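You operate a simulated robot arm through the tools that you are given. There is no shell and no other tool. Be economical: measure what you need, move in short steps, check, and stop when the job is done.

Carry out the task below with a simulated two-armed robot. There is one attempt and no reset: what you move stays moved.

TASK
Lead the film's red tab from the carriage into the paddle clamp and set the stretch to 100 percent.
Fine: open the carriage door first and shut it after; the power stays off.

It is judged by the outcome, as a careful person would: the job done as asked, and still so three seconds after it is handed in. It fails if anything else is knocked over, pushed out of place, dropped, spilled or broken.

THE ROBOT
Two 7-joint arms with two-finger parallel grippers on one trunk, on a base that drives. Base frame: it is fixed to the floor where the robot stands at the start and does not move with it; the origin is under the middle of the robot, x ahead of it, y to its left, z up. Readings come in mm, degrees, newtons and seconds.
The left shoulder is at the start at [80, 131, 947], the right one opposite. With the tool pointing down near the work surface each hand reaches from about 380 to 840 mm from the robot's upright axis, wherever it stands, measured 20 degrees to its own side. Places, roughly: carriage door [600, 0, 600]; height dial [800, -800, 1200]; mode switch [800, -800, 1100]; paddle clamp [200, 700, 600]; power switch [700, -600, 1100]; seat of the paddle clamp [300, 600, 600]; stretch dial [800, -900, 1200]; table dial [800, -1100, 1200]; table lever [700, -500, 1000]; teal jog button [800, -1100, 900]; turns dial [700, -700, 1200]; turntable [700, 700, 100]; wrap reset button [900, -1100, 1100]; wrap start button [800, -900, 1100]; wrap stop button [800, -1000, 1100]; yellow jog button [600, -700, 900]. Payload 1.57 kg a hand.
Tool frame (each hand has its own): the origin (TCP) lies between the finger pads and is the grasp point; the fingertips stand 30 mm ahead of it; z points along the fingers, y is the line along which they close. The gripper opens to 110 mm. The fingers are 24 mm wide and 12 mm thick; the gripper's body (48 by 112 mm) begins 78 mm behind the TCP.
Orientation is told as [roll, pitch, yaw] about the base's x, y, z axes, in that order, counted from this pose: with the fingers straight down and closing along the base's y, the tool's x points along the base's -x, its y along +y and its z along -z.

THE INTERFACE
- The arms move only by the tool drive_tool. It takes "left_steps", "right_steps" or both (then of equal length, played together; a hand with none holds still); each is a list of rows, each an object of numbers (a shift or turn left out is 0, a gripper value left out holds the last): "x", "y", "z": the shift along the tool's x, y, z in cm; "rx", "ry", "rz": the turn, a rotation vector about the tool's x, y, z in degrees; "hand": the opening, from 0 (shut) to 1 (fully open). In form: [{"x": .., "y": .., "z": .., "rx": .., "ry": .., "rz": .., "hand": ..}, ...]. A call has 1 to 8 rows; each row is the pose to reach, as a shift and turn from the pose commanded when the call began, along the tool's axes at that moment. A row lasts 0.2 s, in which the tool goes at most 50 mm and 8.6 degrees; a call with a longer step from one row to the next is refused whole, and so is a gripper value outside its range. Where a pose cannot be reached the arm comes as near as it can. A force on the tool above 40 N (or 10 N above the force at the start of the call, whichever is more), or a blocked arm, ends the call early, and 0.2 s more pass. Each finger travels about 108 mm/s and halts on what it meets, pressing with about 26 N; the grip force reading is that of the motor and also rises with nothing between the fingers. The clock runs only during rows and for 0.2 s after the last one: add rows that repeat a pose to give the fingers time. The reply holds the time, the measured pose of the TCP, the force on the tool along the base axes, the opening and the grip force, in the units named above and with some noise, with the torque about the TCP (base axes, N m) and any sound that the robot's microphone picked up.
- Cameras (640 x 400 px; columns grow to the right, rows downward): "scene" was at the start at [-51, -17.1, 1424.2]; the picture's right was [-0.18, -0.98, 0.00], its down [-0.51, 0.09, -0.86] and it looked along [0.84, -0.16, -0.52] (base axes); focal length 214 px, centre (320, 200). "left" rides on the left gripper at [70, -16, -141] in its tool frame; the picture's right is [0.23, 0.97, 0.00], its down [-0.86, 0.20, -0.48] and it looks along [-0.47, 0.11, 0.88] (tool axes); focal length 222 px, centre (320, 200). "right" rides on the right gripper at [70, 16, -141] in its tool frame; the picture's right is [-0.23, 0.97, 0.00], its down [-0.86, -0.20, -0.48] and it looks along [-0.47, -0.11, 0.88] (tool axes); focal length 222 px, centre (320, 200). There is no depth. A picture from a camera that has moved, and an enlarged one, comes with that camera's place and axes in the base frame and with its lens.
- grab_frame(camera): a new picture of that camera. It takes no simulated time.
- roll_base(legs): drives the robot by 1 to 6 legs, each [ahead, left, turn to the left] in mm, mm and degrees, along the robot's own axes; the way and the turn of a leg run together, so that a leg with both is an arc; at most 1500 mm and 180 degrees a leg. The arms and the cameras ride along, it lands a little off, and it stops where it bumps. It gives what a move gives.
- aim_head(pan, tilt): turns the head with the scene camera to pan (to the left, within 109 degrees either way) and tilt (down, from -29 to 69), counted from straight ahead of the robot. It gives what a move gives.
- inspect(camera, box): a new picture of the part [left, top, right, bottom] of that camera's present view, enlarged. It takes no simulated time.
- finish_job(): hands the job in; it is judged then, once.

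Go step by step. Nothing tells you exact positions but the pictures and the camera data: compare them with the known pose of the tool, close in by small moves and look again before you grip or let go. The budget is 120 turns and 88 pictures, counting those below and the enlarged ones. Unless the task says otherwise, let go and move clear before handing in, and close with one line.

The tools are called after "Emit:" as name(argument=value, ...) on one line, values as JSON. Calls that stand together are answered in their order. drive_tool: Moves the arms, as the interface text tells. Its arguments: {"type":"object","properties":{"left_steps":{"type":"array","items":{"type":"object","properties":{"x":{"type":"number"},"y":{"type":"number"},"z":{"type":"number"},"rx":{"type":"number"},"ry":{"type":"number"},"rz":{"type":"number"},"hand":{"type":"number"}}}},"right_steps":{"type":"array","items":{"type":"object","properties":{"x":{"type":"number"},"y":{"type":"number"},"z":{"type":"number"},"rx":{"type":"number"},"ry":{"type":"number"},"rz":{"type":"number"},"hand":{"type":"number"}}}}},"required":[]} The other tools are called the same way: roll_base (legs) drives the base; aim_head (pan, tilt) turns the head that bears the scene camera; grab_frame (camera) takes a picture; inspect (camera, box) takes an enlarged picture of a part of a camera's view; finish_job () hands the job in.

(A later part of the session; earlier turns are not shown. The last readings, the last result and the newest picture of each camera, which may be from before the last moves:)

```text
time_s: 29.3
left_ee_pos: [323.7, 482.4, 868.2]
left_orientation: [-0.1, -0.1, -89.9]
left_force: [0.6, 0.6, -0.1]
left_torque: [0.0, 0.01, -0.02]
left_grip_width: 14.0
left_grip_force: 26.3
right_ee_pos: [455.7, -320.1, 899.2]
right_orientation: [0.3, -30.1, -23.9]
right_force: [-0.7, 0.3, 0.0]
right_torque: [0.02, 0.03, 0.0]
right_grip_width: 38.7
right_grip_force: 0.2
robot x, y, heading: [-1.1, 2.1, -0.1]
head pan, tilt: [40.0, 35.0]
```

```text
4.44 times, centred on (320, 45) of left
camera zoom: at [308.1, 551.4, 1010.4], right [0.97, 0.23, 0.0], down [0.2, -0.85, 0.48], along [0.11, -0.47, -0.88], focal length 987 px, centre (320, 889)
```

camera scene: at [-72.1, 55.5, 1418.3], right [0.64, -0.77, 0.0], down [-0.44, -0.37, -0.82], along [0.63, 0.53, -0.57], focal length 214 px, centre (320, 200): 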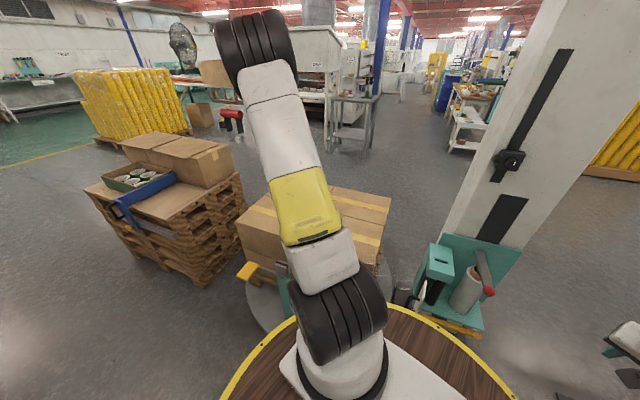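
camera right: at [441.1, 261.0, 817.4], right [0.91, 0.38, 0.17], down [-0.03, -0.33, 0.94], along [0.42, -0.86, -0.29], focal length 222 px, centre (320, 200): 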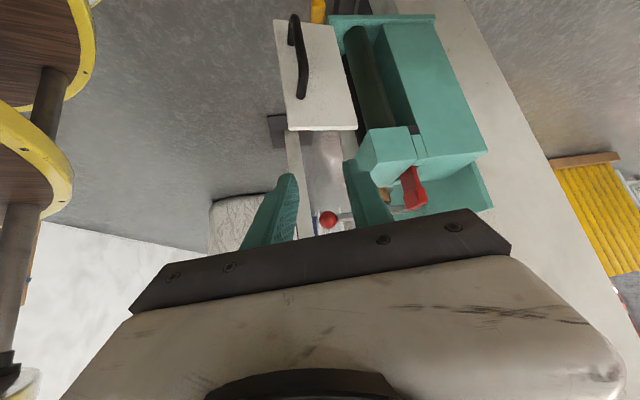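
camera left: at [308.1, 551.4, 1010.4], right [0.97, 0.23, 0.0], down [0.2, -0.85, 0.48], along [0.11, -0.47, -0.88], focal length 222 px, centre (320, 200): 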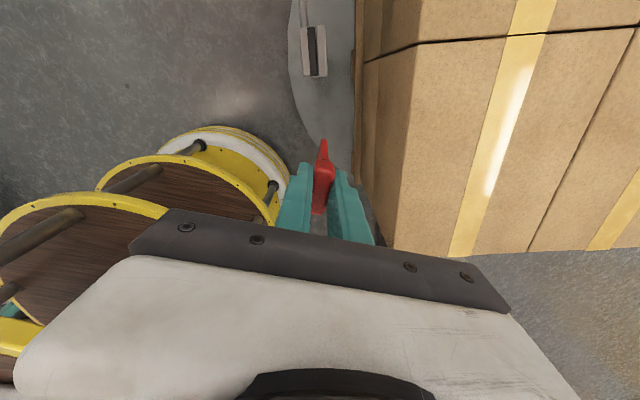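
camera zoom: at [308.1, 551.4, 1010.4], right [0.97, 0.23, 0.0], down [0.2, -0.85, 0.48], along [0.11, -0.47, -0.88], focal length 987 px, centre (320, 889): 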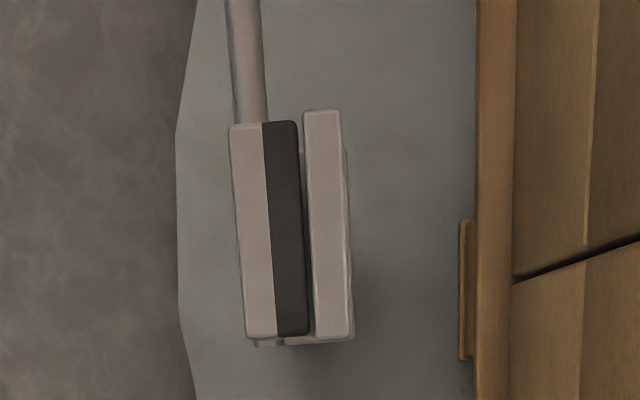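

The jaws' slot runs roughly from [305, 553] to [288, 608] and is nearly shut, so the paddle must be pressed while the blade goes in. The paddle lies beyond the jaws from here, so I'll drive round to about [-300, 980], heading -32°, where the right hand can press and the left insert; first the left hand goes to the front.

Emit:
drive_tool(left_steps=[{"x": -3.9, "y": 2.5}, {"x": -7.8, "y": 5}, {"x": -11.7, "y": 7.5}, {"x": -15.6, "y": 10}, {"x": -19.5, "y": 12.5}, {"x": -23.4, "y": 15}, {"x": -27.3, "y": 17.5}, {"x": -31, "y": 20}])

Emit:
aim_head(pan=105, tilt=35)

Emit:
grab_frame(camera="scene")

```text
time_s: 31.1
left_ee_pos: [523.9, 169.8, 869.5]
left_orientation: [0.0, 0.0, -89.8]
left_force: [-0.4, -0.4, -0.8]
left_torque: [-0.05, -0.01, -0.02]
left_grip_width: 13.5
left_grip_force: 26.4
right_ee_pos: [456.1, -320.0, 900.7]
right_orientation: [0.2, -30.1, -23.9]
right_force: [-0.1, -0.1, 0.5]
right_torque: [0.01, -0.02, -0.01]
right_grip_width: 38.4
right_grip_force: 0.0
robot x, y, heading: [0.5, 0.6, 0.3]
head pan, tilt: [40.0, 35.0]
```

```text
time_s: 32.4
left_ee_pos: [523.3, 171.6, 869.7]
left_orientation: [0.0, 0.1, -89.8]
left_force: [0.6, 0.0, -0.5]
left_torque: [0.02, -0.03, 0.02]
left_grip_width: 13.7
left_grip_force: 25.8
right_ee_pos: [455.8, -318.9, 898.8]
right_orientation: [0.2, -30.1, -23.9]
right_force: [0.7, -0.5, -0.7]
right_torque: [0.04, -0.03, 0.0]
right_grip_width: 38.5
right_grip_force: 0.1
robot x, y, heading: [-0.5, 5.5, 0.0]
head pan, tilt: [105.0, 35.0]
```

```text
50 pictures are left
camera scene: at [-162.5, 84.1, 1418.3], right [0.97, 0.26, 0.0], down [0.15, -0.55, -0.82], along [-0.21, 0.79, -0.57], focal length 214 px, centre (320, 200)
```

scene: 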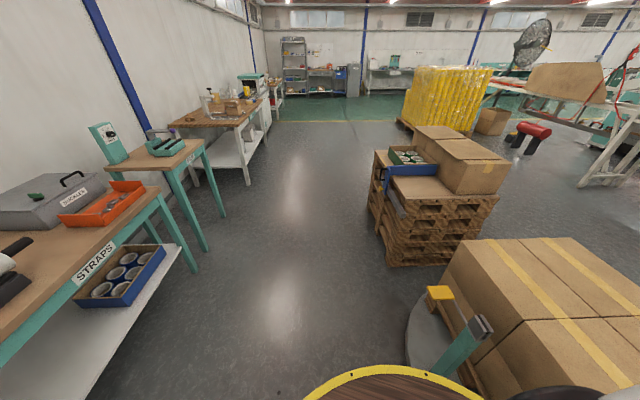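

The aisle is clear: pallet stack corner is at about [87, 1307] and the tables begin near x -1340. Driving now.

Emit:
roll_base(legs=[[-350, 0, 0], [0, 0, -32], [-371, 594, 0], [-106, 264, 0]])

Emit:
aim_head(pan=0, tilt=48)

Emit:
grab_frame(camera="scene")

```text
time_s: 41.2
left_ee_pos: [229.9, 843.1, 869.3]
left_orientation: [0.0, 0.0, -122.0]
left_force: [0.0, 0.1, -0.5]
left_torque: [0.01, 0.0, 0.01]
left_grip_width: 13.9
left_grip_force: 26.2
right_ee_pos: [-89.2, 462.6, 898.0]
right_orientation: [0.2, -30.1, -56.1]
right_force: [0.0, -0.2, 0.2]
right_torque: [0.0, -0.01, 0.0]
right_grip_width: 38.5
right_grip_force: 0.1
robot x, y, heading: [-307.7, 979.8, -32.3]
head pan, tilt: [105.0, 35.0]
```

```text
time_s: 43.0
left_ee_pos: [230.7, 841.9, 869.4]
left_orientation: [0.0, 0.0, -122.0]
left_force: [-0.4, 0.3, 0.1]
left_torque: [0.0, -0.01, 0.02]
left_grip_width: 13.9
left_grip_force: 25.6
right_ee_pos: [-87.7, 463.2, 898.6]
right_orientation: [0.2, -30.1, -56.1]
right_force: [0.5, 0.9, 0.3]
right_torque: [0.01, -0.01, -0.02]
right_grip_width: 38.3
right_grip_force: 0.1
robot x, y, heading: [-302.2, 975.2, -32.2]
head pan, tilt: [0.0, 48.0]
```

```text
49 pictures are left
camera scene: at [-355.8, 1009.2, 1399.3], right [-0.53, -0.85, 0.0], down [-0.63, 0.4, -0.67], along [0.57, -0.36, -0.74], focal length 214 px, centre (320, 200)
```

scene: 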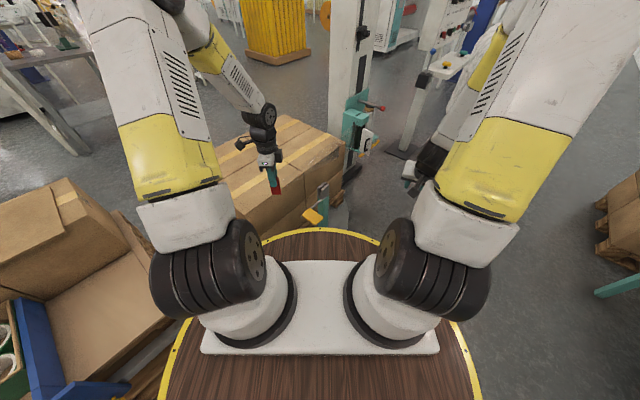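

I'm in place: paddle at about [197, 699] and jaws at about [290, 580] straight ahead. First I bring the tab above the jaws with its blade aligned to the slot.

Emit:
drive_tool(left_steps=[{"x": -2.2, "y": 2.3, "rz": -6.2}, {"x": -4.4, "y": 4.6, "rz": -12.4}, {"x": -6.6, "y": 6.9, "rz": -18.6}, {"x": -8.8, "y": 9.2, "rz": -24.8}, {"x": -11, "y": 11.4, "rz": -31}, {"x": -13.2, "y": 13.7, "rz": -37}, {"x": -15.4, "y": 16, "rz": -43}, {"x": -17.5, "y": 18.25, "rz": -49}])

Emit:
inspect(camera="left", box=[220, 40, 420, 220])

```text
time_s: 44.8
left_ee_pos: [292.2, 597.2, 869.7]
left_orientation: [0.0, 0.2, -72.9]
left_force: [0.1, 0.4, -0.9]
left_torque: [-0.01, 0.02, -0.02]
left_grip_width: 13.6
left_grip_force: 26.0
right_ee_pos: [-88.9, 465.3, 899.9]
right_orientation: [0.2, -30.1, -56.1]
right_force: [-0.7, 1.2, 0.6]
right_torque: [-0.01, -0.03, -0.02]
right_grip_width: 38.9
right_grip_force: 0.1
robot x, y, heading: [-307.3, 973.3, -32.4]
head pan, tilt: [0.0, 48.0]
```

```text
2.22 times, centred on (320, 130) of left
camera zoom: at [257.5, 658.9, 1011.2], right [0.86, 0.5, 0.0], down [0.44, -0.76, 0.48], along [0.24, -0.41, -0.88], focal length 494 px, centre (320, 356)
```

zoom: 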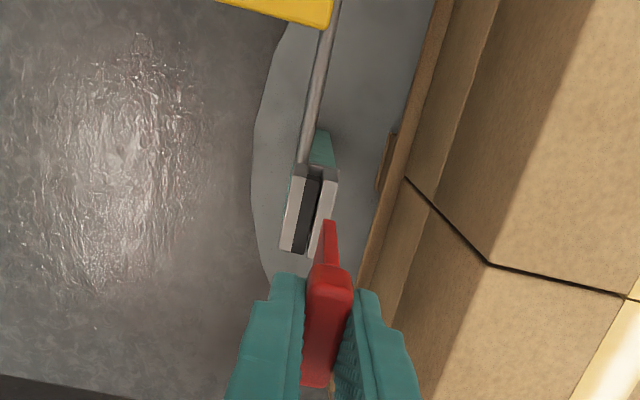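

Now the right hand to a standoff near the paddle.

Emit:
drive_tool(right_steps=[{"x": 1.8, "y": 4.1, "z": 0.7, "rx": -1.5, "ry": -1.9, "rz": -2.6, "hand": 0}, {"x": 3.5, "y": 8.2, "z": 1.4, "rx": -3, "ry": -3.8, "rz": -5.2}, {"x": 5.3, "y": 12.3, "z": 2.1, "rx": -4.5, "ry": -5.7, "rz": -7.8}, {"x": 7.1, "y": 16.4, "z": 2.8, "rx": -6, "ry": -7.5, "rz": -10.4}, {"x": 8.8, "y": 20.5, "z": 3.5, "rx": -7.5, "ry": -9.4, "rz": -13}, {"x": 10.6, "y": 24.6, "z": 4.2, "rx": -9, "ry": -11.3, "rz": -15.6}, {"x": 12.4, "y": 28.7, "z": 4.9, "rx": -10.5, "ry": -13.1, "rz": -18.2}, {"x": 14.1, "y": 32.8, "z": 5.6, "rx": -12, "ry": -15, "rz": -21}])

Emit:
grab_frame(camera="right")

Emit:
grab_frame(camera="scene")

```text
time_s: 46.6
left_ee_pos: [291.3, 597.2, 869.7]
left_orientation: [-0.1, 0.0, -73.2]
left_force: [-0.6, 0.1, -0.4]
left_torque: [0.04, 0.01, -0.02]
left_grip_width: 13.8
left_grip_force: 26.1
right_ee_pos: [132.2, 722.4, 783.2]
right_orientation: [-4.3, -44.8, -29.0]
right_force: [0.0, -0.3, 0.5]
right_torque: [0.01, -0.04, 0.0]
right_grip_width: 0.0
right_grip_force: 21.0
right hand out of reach, approached as far as the arm can: row 1, 2, 3, 4, 5
robot x, y, heading: [-304.3, 976.9, -32.5]
head pan, tilt: [0.0, 48.0]
```

```text
47 pictures are left
camera right: at [16.6, 818.5, 832.3], right [0.66, 0.75, 0.11], down [0.15, -0.27, 0.95], along [0.74, -0.61, -0.29], focal length 222 px, centre (320, 200)
```

right: 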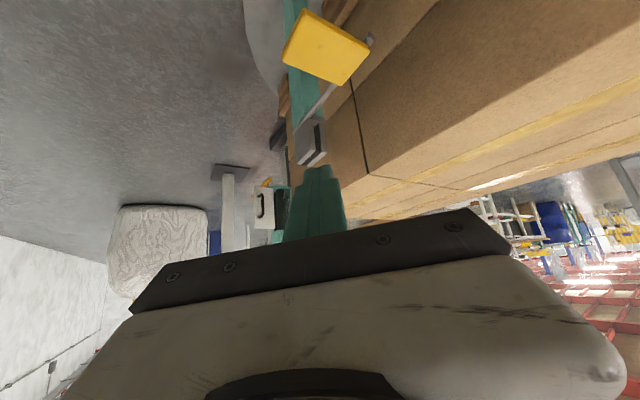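

```text
46 pictures are left
camera scene: at [-356.0, 1009.0, 1399.3], right [-0.53, -0.85, 0.0], down [-0.63, 0.4, -0.67], along [0.57, -0.36, -0.74], focal length 214 px, centre (320, 200)
```

scene: 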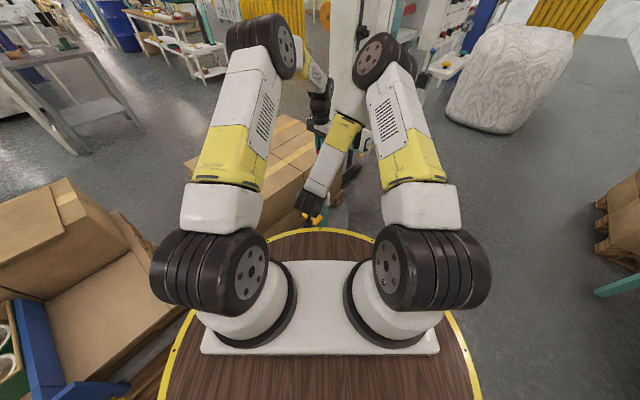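

Right camera puts the paddle at about [186, 712, 594]. I lower the closed right fingertips to just above it.

Emit:
drive_tool(right_steps=[{"x": 1.7, "y": 0.3, "z": 3.3}, {"x": 3.4, "y": 0.6, "z": 6.5}, {"x": 5.1, "y": 1, "z": 9.8}, {"x": 6.8, "y": 1.3, "z": 13}])

Emit:
grab_frame(camera="right")

Emit:
inspect(camera="left", box=[220, 0, 420, 180])

```text
time_s: 47.6
left_ee_pos: [292.2, 597.5, 868.5]
left_orientation: [0.0, 0.0, -72.9]
left_force: [-0.6, 0.6, 0.7]
left_torque: [-0.01, 0.0, 0.04]
left_grip_width: 13.8
left_grip_force: 26.2
right_ee_pos: [169.7, 708.2, 639.7]
right_orientation: [-4.4, -44.8, -29.1]
right_force: [-0.4, 0.8, 0.5]
right_torque: [0.01, 0.0, 0.0]
right_grip_width: 0.0
right_grip_force: 21.7
robot x, y, heading: [-304.8, 976.0, -32.0]
head pan, tilt: [0.0, 48.0]
```

```text
45 pictures are left
camera right: at [55.2, 803.1, 690.4], right [0.66, 0.75, 0.11], down [0.15, -0.27, 0.95], along [0.74, -0.61, -0.29], focal length 222 px, centre (320, 200)
```

right: 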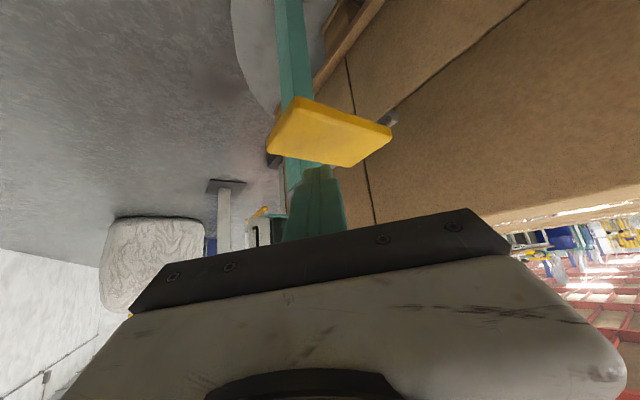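

```text
2.22 times, centred on (320, 90) of left
camera zoom: at [257.4, 659.0, 1011.3], right [0.87, 0.5, 0.0], down [0.44, -0.76, 0.48], along [0.24, -0.41, -0.88], focal length 494 px, centre (320, 444)
```

zoom: 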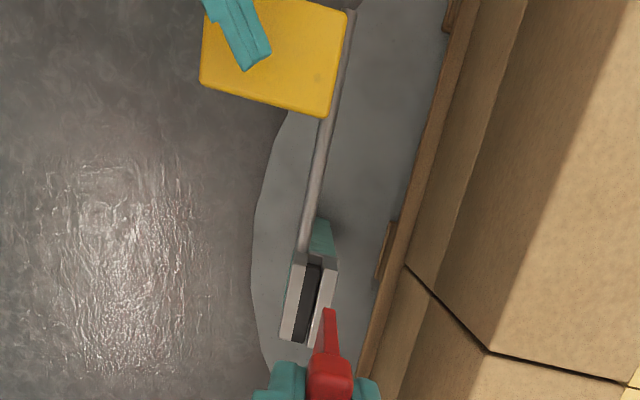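

I can see the rod along the slot with the paddle hanging to its outer side, my fingertips above it. I press down gently.

Emit:
drive_tool(right_steps=[{"x": 0.4, "z": 0.4}, {"x": 0.8, "z": 0.8}, {"x": 1.2, "z": 1.2}, {"x": 1.6, "z": 1.6}, {"x": 2.0, "z": 2.0}, {"x": 2.4, "z": 2.4}])

Emit:
inspect(camera="left", box=[220, 0, 420, 180])

```text
time_s: 49.0
left_ee_pos: [292.8, 598.1, 870.8]
left_orientation: [0.0, 0.0, -73.0]
left_force: [0.4, -0.1, -1.1]
left_torque: [0.03, -0.01, -0.03]
left_grip_width: 13.7
left_grip_force: 25.4
right_ee_pos: [167.5, 704.0, 605.7]
right_orientation: [-4.3, -44.5, -29.0]
right_force: [-16.1, 0.7, 6.3]
right_torque: [0.01, 0.36, 0.02]
right_grip_width: 0.0
right_grip_force: 21.4
robot x, y, heading: [-306.2, 975.5, -32.2]
head pan, tilt: [0.0, 48.0]
```

```text
2.22 times, centred on (320, 90) of left
camera zoom: at [257.0, 659.0, 1011.5], right [0.87, 0.5, 0.0], down [0.44, -0.76, 0.48], along [0.24, -0.41, -0.88], focal length 494 px, centre (320, 444)
```

zoom: 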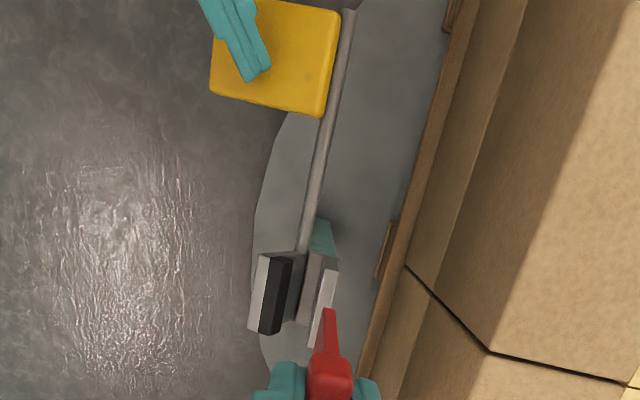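

The jaws have opened while I hold the paddle. I bring the blade down to just above the slot.

Emit:
drive_tool(left_steps=[{"x": -0.8, "y": -0.07, "z": 3}, {"x": -1.6, "y": -0.13, "z": 6}, {"x": -1.6, "y": -0.13, "z": 9}, {"x": -1.6, "y": -0.13, "z": 12}, {"x": -1.6, "y": -0.13, "z": 13.6}])

Emit:
inspect(camera="left", box=[250, 70, 400, 220])

Emit:
inspect(camera="right", box=[220, 80, 420, 260])

```text
time_s: 50.2
left_ee_pos: [293.7, 580.3, 733.2]
left_orientation: [-0.1, 0.0, -73.0]
left_force: [-0.3, 0.5, 0.7]
left_torque: [0.0, -0.01, 0.03]
left_grip_width: 13.7
left_grip_force: 26.3
right_ee_pos: [168.3, 705.5, 606.0]
right_orientation: [-4.2, -44.8, -29.1]
right_force: [-12.8, -0.8, 7.7]
right_torque: [-0.05, 0.25, -0.02]
right_grip_width: 0.2
right_grip_force: 21.9
robot x, y, heading: [-299.8, 980.6, -32.3]
head pan, tilt: [0.0, 48.0]
```

```text
2.67 times, centred on (325, 145) of left
camera zoom: at [260.0, 642.6, 874.5], right [0.87, 0.5, 0.0], down [0.44, -0.76, 0.48], along [0.24, -0.41, -0.88], focal length 592 px, centre (307, 347)
```

zoom: 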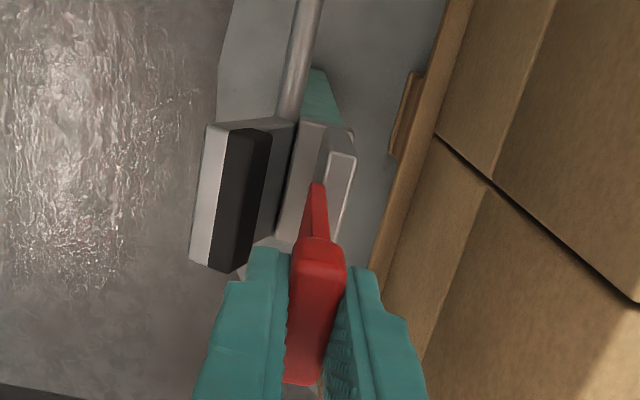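

```text
2.22 times, centred on (320, 170) of right
camera zoom: at [54.3, 800.7, 656.4], right [0.66, 0.75, 0.11], down [0.15, -0.27, 0.95], along [0.74, -0.61, -0.29], focal length 494 px, centre (320, 267)
```

zoom: 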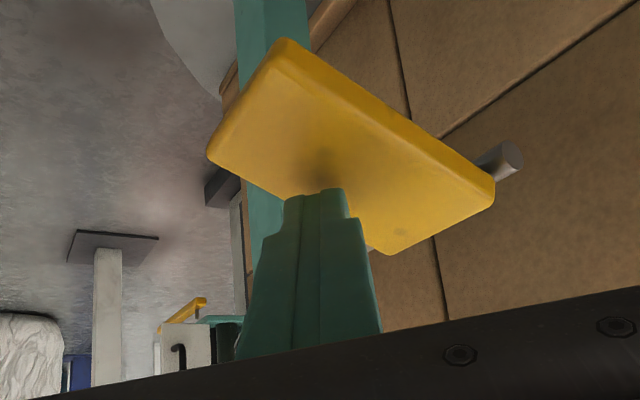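

The blade needs about 4 mm toward the moving jaw to miss the fixed jaw; then I lower it into the gap.

Emit:
drive_tool(left_steps=[{"y": -0.4}, {"y": -0.4, "z": 1.5}, {"y": -0.4, "z": 3}, {"y": -0.4, "z": 4}])

Emit:
inspect(camera="left", box=[250, 70, 400, 220])

```text
time_s: 51.2
left_ee_pos: [290.8, 580.3, 692.3]
left_orientation: [0.0, 0.0, -72.9]
left_force: [-0.8, 0.5, 0.2]
left_torque: [-0.02, -0.03, -0.06]
left_grip_width: 13.6
left_grip_force: 26.0
right_ee_pos: [169.4, 705.3, 607.1]
right_orientation: [-4.3, -44.7, -29.0]
right_force: [-3.1, -1.7, 7.4]
right_torque: [-0.07, -0.02, -0.08]
right_grip_width: 0.0
right_grip_force: 21.3
robot x, y, heading: [-303.7, 975.3, -32.1]
head pan, tilt: [0.0, 48.0]
```

```text
2.67 times, centred on (325, 145) of left
camera zoom: at [256.4, 641.6, 833.8], right [0.87, 0.5, 0.0], down [0.44, -0.76, 0.48], along [0.24, -0.41, -0.88], focal length 592 px, centre (307, 347)
```

zoom: 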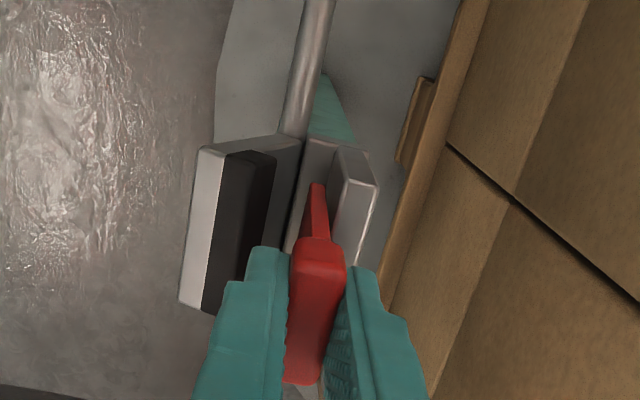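

Emit:
drive_tool(left_steps=[{"z": 0.5}, {"z": 1.0}, {"z": 1.4}])

Emit:
inspect(camera="right", box=[200, 100, 440, 260])

Emit:
inspect(camera="left", box=[250, 70, 400, 220])

```text
time_s: 52.0
left_ee_pos: [291.2, 581.3, 679.3]
left_orientation: [0.0, 0.1, -73.0]
left_force: [-1.6, -0.1, 0.3]
left_torque: [-0.01, -0.01, -0.03]
left_grip_width: 13.8
left_grip_force: 26.1
right_ee_pos: [170.3, 705.6, 606.4]
right_orientation: [-4.3, -44.7, -29.1]
right_force: [0.9, -2.1, 7.5]
right_torque: [-0.04, -0.18, -0.05]
right_grip_width: 0.0
right_grip_force: 21.2
robot x, y, heading: [-304.0, 981.7, -32.2]
head pan, tilt: [0.0, 48.0]
```

```text
2.50 times, centred on (320, 180) of right
camera zoom: at [54.5, 800.7, 656.3], right [0.66, 0.75, 0.11], down [0.15, -0.27, 0.95], along [0.74, -0.61, -0.29], focal length 555 px, centre (320, 250)
```

zoom: 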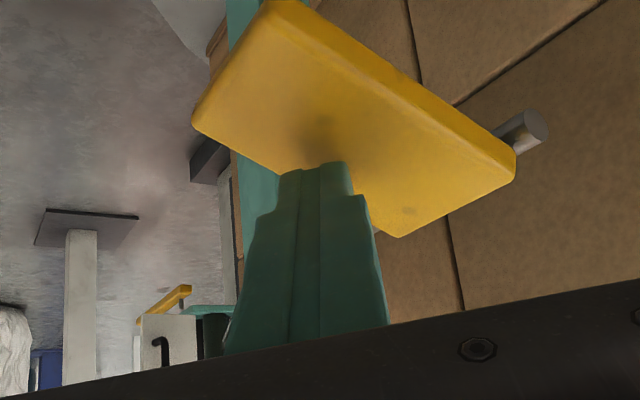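

```text
2.67 times, centred on (325, 145) of left
camera zoom: at [257.1, 642.3, 821.2], right [0.87, 0.5, 0.0], down [0.44, -0.76, 0.48], along [0.24, -0.41, -0.88], focal length 592 px, centre (307, 347)
```

zoom: 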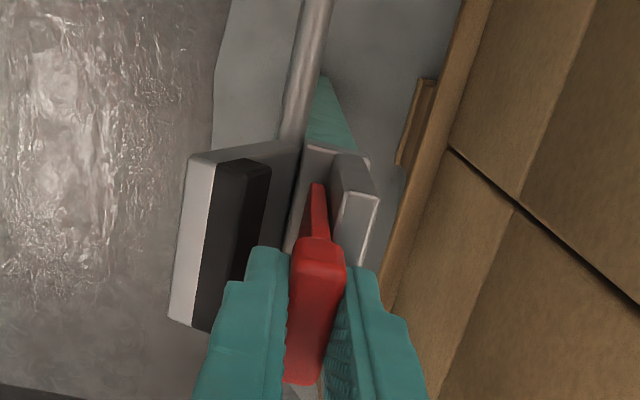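

The blade sits between the jaws. I let the paddle up slowly so the jaw closes on it.

Emit:
drive_tool(right_steps=[{"x": -0.4, "z": -0.4}, {"x": -0.8, "z": -0.8}, {"x": -1.2, "z": -1.2}, {"x": -1.6, "z": -1.6}, {"x": -2.0, "z": -2.0}, {"x": -2.6, "z": -2.6}, {"x": -3.2, "z": -3.2}])

Emit:
inspect(camera="left", box=[250, 70, 400, 220])

Emit:
inspect(camera="right", box=[200, 100, 440, 260])

```text
time_s: 53.6
left_ee_pos: [292.0, 582.1, 679.2]
left_orientation: [-0.1, 0.0, -72.8]
left_force: [3.7, 1.7, 1.1]
left_torque: [0.11, -0.25, 0.02]
left_grip_width: 13.8
left_grip_force: 26.5
right_ee_pos: [171.9, 707.3, 651.6]
right_orientation: [-4.4, -44.6, -29.1]
right_force: [0.0, -0.1, -0.1]
right_torque: [0.04, -0.03, -0.03]
right_grip_width: 0.0
right_grip_force: 20.9
robot x, y, heading: [-300.6, 975.5, -32.3]
head pan, tilt: [0.0, 48.0]
```

```text
2.67 times, centred on (325, 145) of left
camera zoom: at [257.4, 642.4, 821.4], right [0.87, 0.5, 0.0], down [0.44, -0.76, 0.48], along [0.24, -0.41, -0.88], focal length 592 px, centre (307, 347)
```

zoom: 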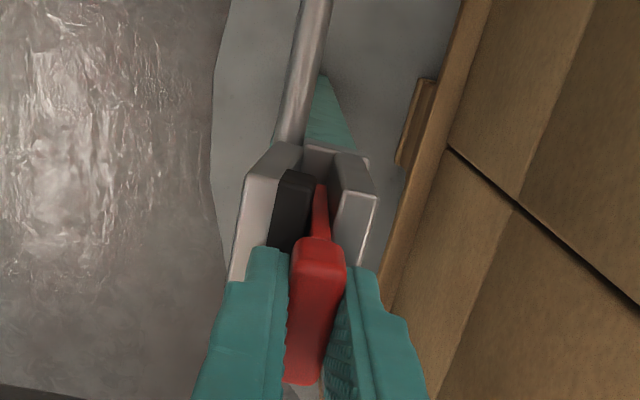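

```text
2.50 times, centred on (320, 180) of right
camera zoom: at [56.8, 802.3, 701.1], right [0.66, 0.75, 0.11], down [0.15, -0.27, 0.95], along [0.74, -0.61, -0.29], focal length 555 px, centre (320, 250)
```

zoom: 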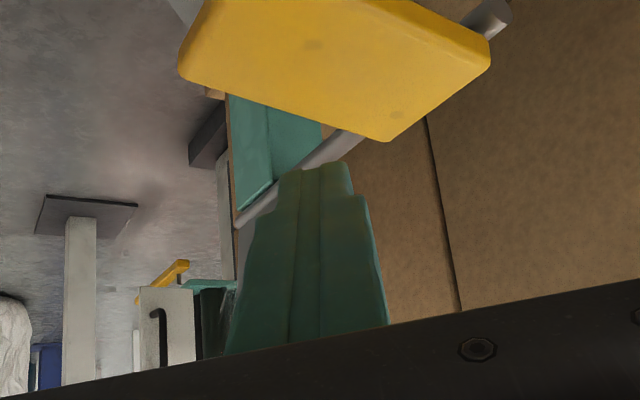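

The pad has closed on the blade, with a small gap left to the fixed jaw. I ease the tab toward the fixed jaw.

Emit:
drive_tool(left_steps=[{"y": 0.15}, {"y": 0.3}, {"y": 0.45}, {"y": 0.45}])

Emit:
inspect(camera="left", box=[250, 70, 400, 220])

```text
time_s: 54.6
left_ee_pos: [295.2, 581.6, 678.0]
left_orientation: [-0.2, 0.1, -73.1]
left_force: [-11.6, -1.4, 0.6]
left_torque: [-0.02, 0.35, 0.03]
left_grip_width: 13.6
left_grip_force: 25.9
right_ee_pos: [170.0, 706.8, 650.3]
right_orientation: [-4.3, -44.7, -29.1]
right_force: [0.3, -0.2, 0.3]
right_torque: [0.02, 0.0, 0.01]
right_grip_width: 0.2
right_grip_force: 21.2
robot x, y, heading: [-306.5, 976.2, -32.7]
head pan, tilt: [0.0, 48.0]
```

```text
2.67 times, centred on (325, 145) of left
camera zoom: at [259.6, 642.5, 820.9], right [0.87, 0.5, 0.0], down [0.44, -0.76, 0.48], along [0.24, -0.41, -0.88], focal length 592 px, centre (307, 347)
```

zoom: 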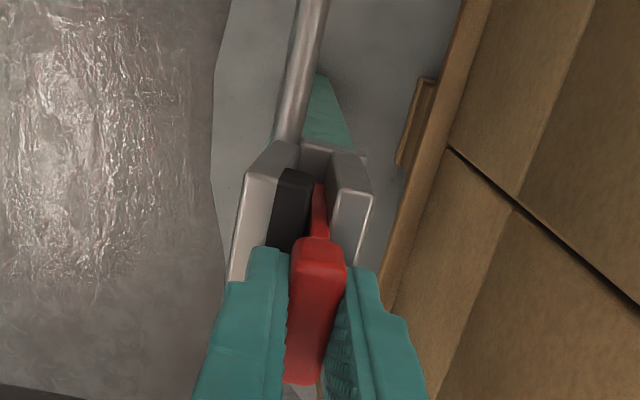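

The tab is now seated between the jaws. I release it gently and watch.

Emit:
drive_tool(left_steps=[{"y": -0.1}, {"y": -0.1, "hand": 0.2}, {"y": -0.1, "hand": 0.3}, {"y": -0.1, "hand": 0.3}])

Emit:
inspect(camera="left", box=[250, 70, 400, 220])

```text
time_s: 55.6
left_ee_pos: [296.6, 581.8, 681.0]
left_orientation: [0.0, -0.1, -73.0]
left_force: [0.3, -0.4, 0.2]
left_torque: [-0.01, -0.03, 0.01]
left_grip_width: 32.9
left_grip_force: 0.0
right_ee_pos: [171.6, 705.7, 651.2]
right_orientation: [-4.3, -44.6, -29.0]
right_force: [0.0, -0.2, 0.0]
right_torque: [0.0, 0.02, -0.03]
right_grip_width: 0.0
right_grip_force: 21.8
robot x, y, heading: [-302.8, 979.1, -32.3]
head pan, tilt: [0.0, 48.0]
```

```text
2.67 times, centred on (325, 145) of left
camera zoom: at [261.1, 643.3, 821.1], right [0.87, 0.5, 0.0], down [0.44, -0.76, 0.48], along [0.24, -0.41, -0.88], focal length 592 px, centre (307, 347)
```

zoom: 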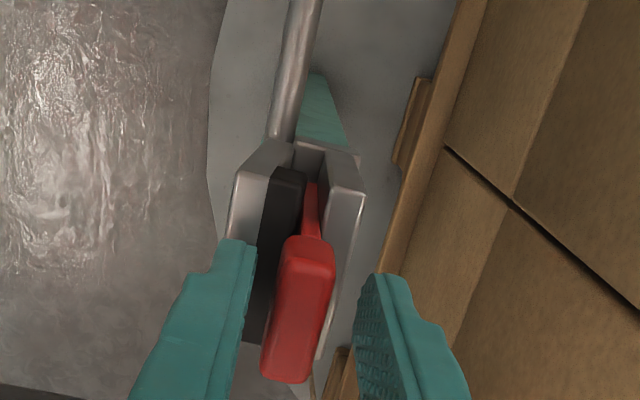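

The tab stays held by the clamp. I raise the left hand clear and check again.

Emit:
drive_tool(left_steps=[{"z": -2}, {"z": -4}, {"z": -7}, {"z": -11}, {"z": -15}])

Emit:
inspect(camera="left", box=[230, 40, 430, 220])

```text
time_s: 56.8
left_ee_pos: [292.1, 581.3, 827.2]
left_orientation: [-0.2, 0.1, -73.1]
left_force: [0.9, -0.8, -0.5]
left_torque: [0.02, 0.01, 0.03]
left_grip_width: 33.1
left_grip_force: 0.0
right_ee_pos: [172.3, 707.2, 650.2]
right_orientation: [-4.3, -44.6, -29.0]
right_force: [0.2, -0.7, 0.2]
right_torque: [-0.04, 0.0, -0.05]
right_grip_width: 0.0
right_grip_force: 21.1
robot x, y, heading: [-302.2, 975.6, -32.1]
head pan, tilt: [0.0, 48.0]
```

```text
2.22 times, centred on (330, 130) of left
camera zoom: at [258.2, 642.0, 969.3], right [0.87, 0.5, 0.0], down [0.44, -0.76, 0.48], along [0.24, -0.41, -0.88], focal length 494 px, centre (298, 356)
```

zoom: 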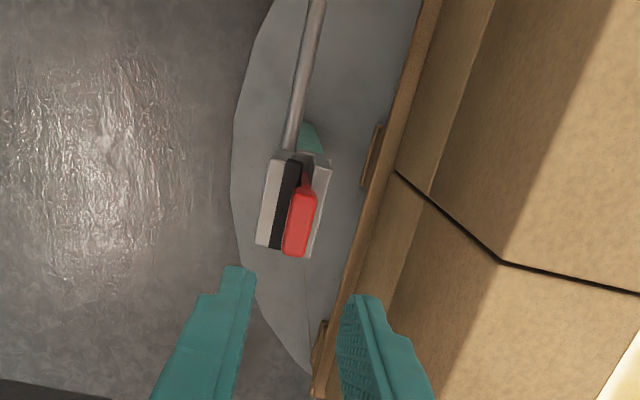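

The tab is held upright between pad and jaw. I withdraw both hands: left up and inward, right up and to its own side.

Emit:
drive_tool(left_steps=[{"z": -4.5}, {"z": -9}, {"z": -13.5}, {"z": -17, "x": 3}, {"z": -20, "x": 7}, {"z": -23, "x": 11}, {"z": -26, "x": 15}, {"z": -29, "x": 19}], right_steps=[{"x": -3.2, "z": -3.2}, {"x": -6.4, "z": -6.4}, {"x": -9.6, "z": -9.6}, {"x": -9, "z": -12, "y": -4}, {"x": -8, "z": -14, "y": -8.4}, {"x": -7, "z": -16, "y": -12.8}, {"x": -6, "z": -18, "y": -17.2}, {"x": -5, "z": -20, "y": -21.6}])

Emit:
drive_tool(left_steps=[{"x": 4}, {"x": 8}, {"x": 11}], right_steps=[{"y": -4.3, "z": -2}, {"y": -8.6, "z": -4}, {"y": -12.5, "z": -5}])

Emit:
grab_frame(camera="scene")

```text
time_s: 58.6
left_ee_pos: [239.6, 763.9, 1119.6]
left_orientation: [-0.2, 0.1, -73.2]
left_force: [0.8, 0.2, -0.7]
left_torque: [-0.02, 0.07, -0.02]
left_grip_width: 32.9
left_grip_force: 0.0
right_ee_pos: [33.5, 540.8, 812.9]
right_orientation: [-4.3, -44.7, -28.8]
right_force: [0.4, 0.9, 0.2]
right_torque: [0.0, 0.08, -0.02]
right_grip_width: 0.1
right_grip_force: 21.3
right hand out of reach, approached as far as the arm can: row 6, 7, 8
robot x, y, heading: [-306.5, 979.2, -32.3]
head pan, tilt: [0.0, 48.0]
```

```text
time_s: 59.4
left_ee_pos: [208.1, 871.0, 1121.9]
left_orientation: [-0.1, 0.1, -73.2]
left_force: [1.3, -1.0, -0.6]
left_torque: [0.02, 0.09, -0.01]
left_grip_width: 33.2
left_grip_force: 0.0
right_ee_pos: [-60.0, 450.6, 853.3]
right_orientation: [-4.3, -44.6, -28.9]
right_force: [0.9, 0.0, -0.3]
right_torque: [0.02, 0.02, 0.0]
right_grip_width: 0.1
right_grip_force: 21.1
right hand out of reach, approached as far as the arm can: row 1, 2, 3
robot x, y, heading: [-303.2, 980.0, -32.2]
head pan, tilt: [0.0, 48.0]
```

```text
32 pictures are left
camera scene: at [-355.2, 1008.7, 1399.3], right [-0.53, -0.85, 0.0], down [-0.63, 0.4, -0.67], along [0.57, -0.36, -0.74], focal length 214 px, centre (320, 200)
```

scene: 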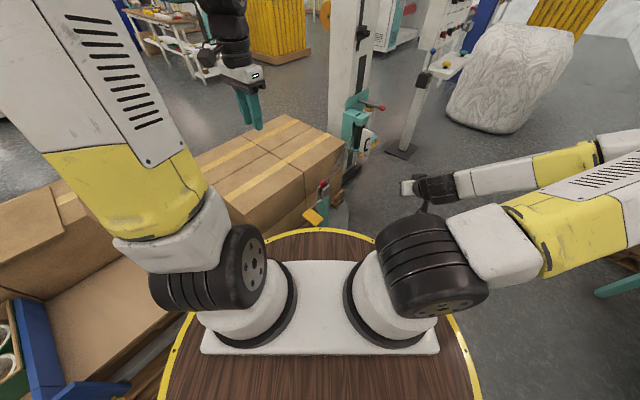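

The clamp holds the tab clear of both hands. I drive back to the carriage by the same way.

Emit:
roll_base(legs=[[106, -264, 0], [371, -594, 0], [0, 0, 32.2], [350, -20, 0]])

Emit:
grab_frame(camera="scene")

```text
time_s: 68.3
left_ee_pos: [480.5, 173.0, 1122.3]
left_orientation: [0.0, 0.0, -39.4]
left_force: [0.3, -0.2, -0.6]
left_torque: [0.01, 0.03, 0.01]
left_grip_width: 33.1
left_grip_force: 0.1
right_ee_pos: [490.4, -325.9, 855.2]
right_orientation: [-4.2, -44.6, 4.6]
right_force: [-1.0, -0.2, -0.3]
right_torque: [-0.01, 0.01, -0.02]
right_grip_width: 0.0
right_grip_force: 21.3
robot x, y, heading: [-2.2, -22.5, 1.1]
head pan, tilt: [0.0, 48.0]
```

```text
31 pictures are left
camera scene: at [-66.5, -26.1, 1399.3], right [0.02, -1.0, 0.0], down [-0.74, -0.02, -0.67], along [0.67, 0.02, -0.74], focal length 214 px, centre (320, 200)
```

scene: 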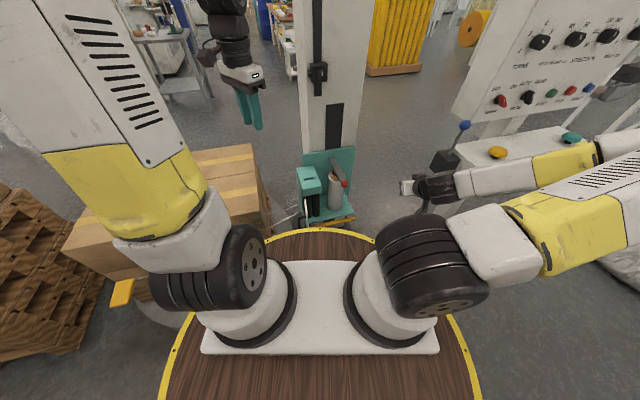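

Emit:
inspect(camera="scene", box=[260, 140, 370, 240])

```text
4.00 times, centred on (315, 190) of scene
camera zoom: at [-66.5, -26.1, 1399.3], right [0.02, -1.0, 0.0], down [-0.74, -0.02, -0.67], along [0.67, 0.02, -0.74], focal length 858 px, centre (340, 240)
```

zoom: 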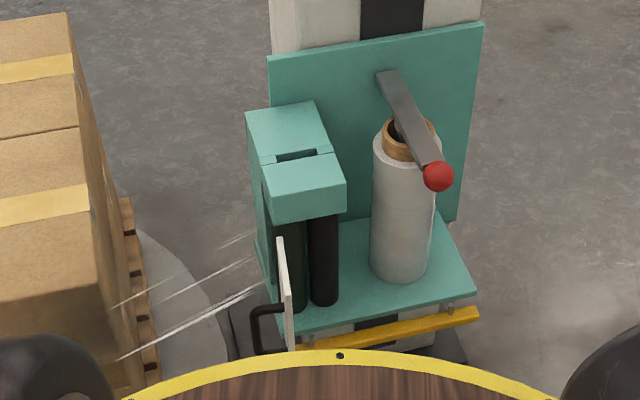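

Film now runs from the box's left side toward the clamp; the door still stands open. I'll push it shut with the left hand's closed fingers, starting from the outer side of the handle.

Emit:
drive_tool(left_steps=[{"z": 4.4, "rz": -5, "hand": 0}, {"z": 8.8, "rz": -10}, {"z": 13.2, "rz": -15}, {"z": 17.6, "rz": -20}, {"z": 22, "rz": -25}, {"z": 26.4, "x": -0.5, "y": -0.5, "rz": -30}, {"z": 30.8, "x": -0.9, "y": -1, "rz": -35}, {"z": 35, "x": -1.3, "y": -1.5, "rz": -39.4}])

Emit:
drive_tool(left_steps=[{"z": 2, "x": -0.5, "ry": -6}, {"z": 4, "x": -1, "ry": -12}, {"z": 6, "x": -1.5, "ry": -18}, {"z": 8, "x": -2, "ry": -24}, {"z": 10, "x": -2.2, "ry": -30}, {"z": 11, "x": -2.4, "ry": -37}, {"z": 12, "x": -2.5, "ry": -45}])

Emit:
grab_frame(camera="left")

```text
time_s: 70.2
left_ee_pos: [480.2, 150.5, 773.0]
left_orientation: [0.0, 0.1, 0.2]
left_force: [-0.5, 0.6, 0.1]
left_torque: [-0.02, -0.01, 0.01]
left_grip_width: 0.0
left_grip_force: 21.4
right_ee_pos: [489.0, -326.8, 854.1]
right_orientation: [-4.2, -44.6, 4.5]
right_force: [-0.3, -0.5, 0.1]
right_torque: [-0.03, 0.02, 0.0]
right_grip_width: 0.0
right_grip_force: 21.5
robot x, y, heading: [-5.6, -25.6, 1.5]
head pan, tilt: [0.0, 48.0]
```

```text
time_s: 71.8
left_ee_pos: [504.8, 153.3, 651.6]
left_orientation: [0.1, -45.0, 0.0]
left_force: [1.1, 0.3, -0.2]
left_torque: [0.01, 0.02, 0.02]
left_grip_width: 0.0
left_grip_force: 21.2
right_ee_pos: [489.7, -327.3, 853.9]
right_orientation: [-4.2, -44.6, 4.6]
right_force: [-0.4, -0.4, -0.2]
right_torque: [0.05, -0.03, 0.01]
right_grip_width: 0.0
right_grip_force: 21.0
robot x, y, heading: [-4.7, -19.9, 1.4]
head pan, tilt: [0.0, 48.0]
```

```text
29 pictures are left
camera left: at [357.1, 135.5, 702.3], right [-0.16, 0.97, -0.16], down [0.27, 0.2, 0.94], along [0.95, 0.11, -0.29], focal length 222 px, centre (320, 200)
```

left: 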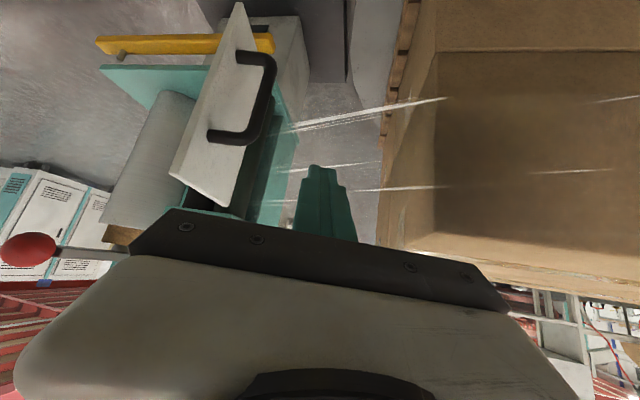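

The handle bar is near [526, 94, 565] and my fingertips are on its outer side. I lower to the bar's height, then push it along the arc.

Emit:
drive_tool(left_steps=[{"x": 1.6, "z": 1.9}, {"x": 3.2, "z": 3.8}, {"x": 4.9, "z": 5.6}])

Emit:
drive_tool(left_steps=[{"y": -2}, {"y": -4}, {"y": -5.5}, {"y": -7}, {"y": -8.5}, {"y": -10}])

Emit:
grab_frame(camera="left")

```text
time_s: 72.5
left_ee_pos: [508.6, 153.0, 577.7]
left_orientation: [0.1, -45.0, 0.0]
left_force: [0.2, 0.3, 0.7]
left_torque: [-0.03, 0.05, -0.03]
left_grip_width: 0.2
left_grip_force: 21.0
right_ee_pos: [489.3, -326.5, 853.1]
right_orientation: [-4.2, -44.5, 4.6]
right_force: [-0.1, 0.6, 0.7]
right_torque: [-0.01, 0.01, 0.0]
right_grip_width: 0.0
right_grip_force: 20.9
robot x, y, heading: [-7.8, -21.1, 1.5]
head pan, tilt: [0.0, 48.0]
```

```text
time_s: 74.0
left_ee_pos: [510.9, 51.6, 576.5]
left_orientation: [0.0, -44.9, 0.1]
left_force: [-0.1, 0.6, 0.5]
left_torque: [0.0, 0.01, 0.0]
left_grip_width: 0.2
left_grip_force: 21.3
right_ee_pos: [489.8, -327.6, 854.0]
right_orientation: [-4.2, -44.6, 4.6]
right_force: [0.3, -0.4, 0.1]
right_torque: [-0.02, 0.01, -0.04]
right_grip_width: 0.1
right_grip_force: 20.9
robot x, y, heading: [-9.4, -19.9, 1.2]
head pan, tilt: [0.0, 48.0]
```

```text
28 pictures are left
camera left: at [362.4, 34.4, 628.4], right [-0.16, 0.97, -0.16], down [0.27, 0.2, 0.94], along [0.95, 0.11, -0.29], focal length 222 px, centre (320, 200)
```

left: 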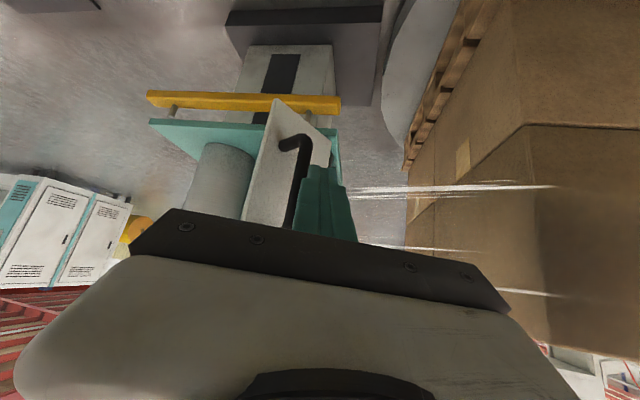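

The door follows. I continue along the arc, turning into a forward push.

Emit:
drive_tool(left_steps=[{"x": -0.5, "z": 0.5, "y": -1.7}, {"x": -1.06, "z": 1.06, "y": -3.4}, {"x": -1.8, "z": 1.8, "y": -4.5}, {"x": -2.6, "z": 2.6, "y": -5.4}, {"x": -3.2, "z": 3.2, "y": -5.9}, {"x": -3.7, "z": 3.7, "y": -6.1}])

Emit:
grab_frame(camera="left")

```text
time_s: 75.3
left_ee_pos: [558.9, -7.9, 576.0]
left_orientation: [0.1, -44.7, 0.0]
left_force: [-19.2, 1.4, 6.7]
left_torque: [-0.01, 0.11, 0.01]
left_grip_width: 0.3
left_grip_force: 21.3
right_ee_pos: [488.1, -326.4, 854.4]
right_orientation: [-4.2, -44.6, 4.6]
right_force: [-0.2, -0.1, 0.2]
right_torque: [0.0, 0.02, -0.01]
right_grip_width: 0.0
right_grip_force: 21.2
robot x, y, heading: [-7.2, -24.0, 1.5]
head pan, tilt: [0.0, 48.0]
```

```text
27 pictures are left
camera left: at [411.3, -25.1, 628.4], right [-0.16, 0.97, -0.16], down [0.27, 0.2, 0.94], along [0.95, 0.11, -0.3], focal length 222 px, centre (320, 200)
```

left: 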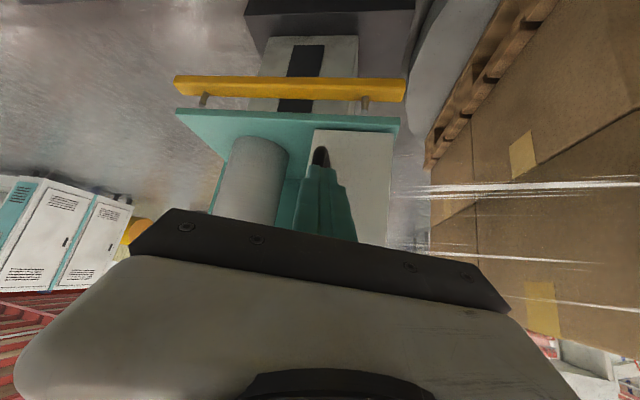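

The door looks shut with 19 N resistance; one small extra push to be sure, then back off.

Emit:
drive_tool(left_steps=[{"x": -0.25, "z": 0.25}, {"x": -0.4, "z": 0.4}, {"x": -0.4, "z": 0.4}])

Emit:
drive_tool(left_steps=[{"x": 1.5, "z": -1.5}, {"x": 3, "z": -3}, {"x": 5, "z": -6}, {"x": 3, "z": -10}, {"x": 0, "z": -13}, {"x": -3, "z": -16}])

Emit:
grab_frame(camera="left")

```text
time_s: 75.8
left_ee_pos: [558.9, -8.0, 574.1]
left_orientation: [0.2, -44.1, -0.1]
left_force: [-3.2, -0.8, -0.8]
left_torque: [0.0, 0.09, -0.03]
left_grip_width: 0.2
left_grip_force: 21.4
right_ee_pos: [489.6, -326.4, 853.5]
right_orientation: [-4.3, -44.6, 4.7]
right_force: [-0.6, -0.2, 1.2]
right_torque: [0.01, 0.0, 0.02]
right_grip_width: 0.4
right_grip_force: 21.2
robot x, y, heading: [-6.1, -23.1, 1.5]
head pan, tilt: [0.0, 48.0]
stopped in row 2 (left hand): the force on the tool passed its limit at 44 N (the readings are from after the stop); the commanded pose is now the measured one
```

```text
time_s: 77.4
left_ee_pos: [501.8, -8.9, 718.5]
left_orientation: [-1.2, -48.1, 2.4]
left_force: [0.8, -1.3, 0.1]
left_torque: [-0.01, -0.01, -0.01]
left_grip_width: 0.2
left_grip_force: 21.5
right_ee_pos: [492.0, -327.1, 853.1]
right_orientation: [-4.4, -44.5, 4.7]
right_force: [0.4, 0.0, 0.1]
right_torque: [0.0, 0.04, 0.02]
right_grip_width: 0.0
right_grip_force: 21.4
robot x, y, heading: [-7.6, -23.1, 1.6]
head pan, tilt: [0.0, 48.0]
stopped in row 6 (left hand): the arm was blocked; the commanded pose is now the measured one
```

```text
26 pictures are left
camera left: at [352.9, -28.6, 761.3], right [-0.17, 0.97, -0.18], down [0.21, 0.22, 0.95], along [0.96, 0.13, -0.24], focal length 222 px, centre (320, 200)
```

left: 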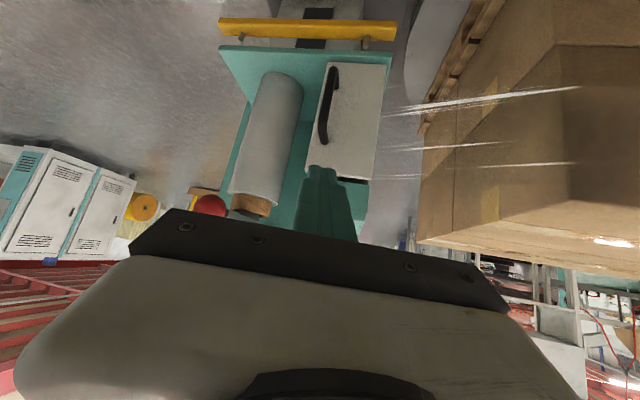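

The door is shut. I lift the left hand away to its own side, unpitching it, and look at the console.

Emit:
drive_tool(left_steps=[{"y": 3}, {"y": 6, "x": -1, "z": -1}, {"y": 9, "x": -3, "z": -3, "ry": 5}, {"y": 12, "x": -6, "z": -6, "ry": 11}, {"y": 15, "x": -9, "z": -9, "ry": 17}, {"y": 17, "x": -12, "z": -12, "ry": 24}, {"y": 18, "x": -15, "z": -15, "ry": 31}, {"y": 18, "x": -18, "z": -18, "ry": 38}])

Emit:
aim_head(pan=-45, tilt=20)

Emit:
grab_frame(camera="scene")

```text
refused: row 4 steps farther than a row can; nothing moved
```

```text
time_s: 78.5
left_ee_pos: [503.0, -9.7, 718.1]
left_orientation: [-1.2, -48.1, 2.2]
left_force: [0.5, 0.4, -0.4]
left_torque: [0.0, -0.01, 0.03]
left_grip_width: 0.0
left_grip_force: 21.1
right_ee_pos: [491.1, -326.4, 853.9]
right_orientation: [-4.2, -44.5, 4.5]
right_force: [0.5, -0.7, -0.4]
right_torque: [-0.02, 0.01, 0.01]
right_grip_width: 0.1
right_grip_force: 21.4
robot x, y, heading: [-6.6, -26.9, 1.3]
head pan, tilt: [-45.0, 20.0]
```

```text
25 pictures are left
camera scene: at [-75.0, -91.6, 1442.3], right [-0.69, -0.72, 0.0], down [-0.25, 0.24, -0.94], along [0.68, -0.65, -0.34], focal length 214 px, centre (320, 200)
```

scene: 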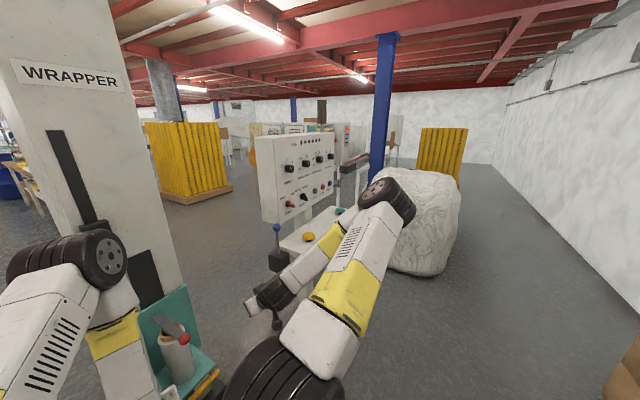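

Emit:
inspect(camera="scene", box=[245, 125, 355, 250])

Emit:
drive_tool(left_steps=[{"y": 3}, {"y": 6}, {"y": 9, "x": -2, "z": -2, "ry": 5}, {"y": 11, "x": -4.5, "z": -4.5, "ry": 11}, {"y": 13, "x": -7, "z": -7, "ry": 17}, {"y": 15, "x": -9.5, "z": -9.5, "ry": 24}, {"y": 17, "x": -12, "z": -12, "ry": 31}, {"y": 18, "x": -14.5, "z": -14.5, "ry": 38}])

```text
3.20 times, centred on (300, 188) of scene
camera zoom: at [-75.0, -91.6, 1442.3], right [-0.69, -0.72, 0.0], down [-0.25, 0.24, -0.94], along [0.68, -0.65, -0.34], focal length 686 px, centre (384, 240)
```

zoom: 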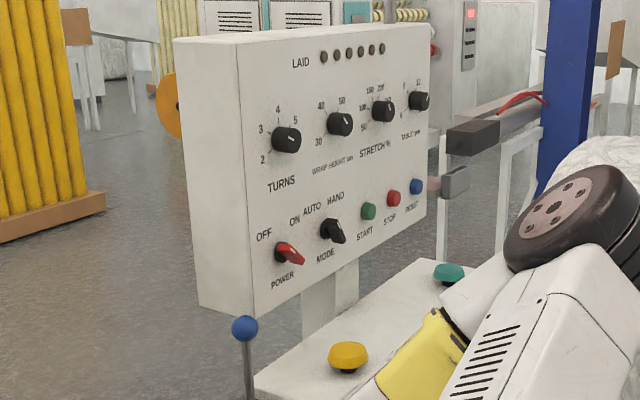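

```text
time_s: 80.3
left_ee_pos: [483.3, 171.5, 920.5]
left_orientation: [-0.7, -9.6, 1.2]
left_force: [0.9, 1.7, -0.9]
left_torque: [0.01, -0.03, 0.0]
left_grip_width: 0.1
left_grip_force: 21.1
right_ee_pos: [488.5, -326.1, 853.8]
right_orientation: [-4.2, -44.6, 4.6]
right_force: [1.1, -0.1, -1.0]
right_torque: [-0.01, 0.01, 0.0]
right_grip_width: 0.1
right_grip_force: 21.9
robot x, y, heading: [-6.6, -23.6, 1.4]
head pan, tilt: [-45.0, 20.0]
```

The stretch dial (50–200 scale) is the third knob in the top row, around [800, -920, 1245], panel facing me. I raise the right hand clear before driving over there.

Emit:
drive_tool(right_steps=[{"x": -3, "y": 0.5, "z": -3.6}, {"x": -6, "y": 1, "z": -7.2}, {"x": -9, "y": 1.5, "z": -10.8}, {"x": -12, "y": 2, "z": -14.4}, {"x": -15, "y": 2.5, "z": -18}, {"x": -18, "y": 3, "z": -21.6}, {"x": -21, "y": 3.5, "z": -25.2}, {"x": -24, "y": 4, "z": -28.8}])

Emit:
drive_tool(right_steps=[{"ry": -7}, {"ry": -14}, {"ry": -21}, {"ry": -28}, {"ry": -35}, {"ry": -45, "x": 0}])

```text
time_s: 82.1
left_ee_pos: [482.8, 170.4, 919.7]
left_orientation: [-0.7, -9.7, 1.2]
left_force: [-0.7, 0.4, -1.3]
left_torque: [0.02, 0.01, 0.02]
left_grip_width: 0.0
left_grip_force: 21.5
right_ee_pos: [453.7, -269.1, 1226.4]
right_orientation: [-4.3, -44.5, 4.6]
right_force: [-0.7, -0.5, 0.6]
right_torque: [-0.04, -0.02, 0.02]
right_grip_width: 0.1
right_grip_force: 21.4
right hand out of reach, approached as far as the arm can: row 1, 2, 3, 4
robot x, y, heading: [-6.9, -26.2, 1.4]
head pan, tilt: [-45.0, 20.0]
```

```text
refused: row 6 steps farther than a row can; nothing moved
```

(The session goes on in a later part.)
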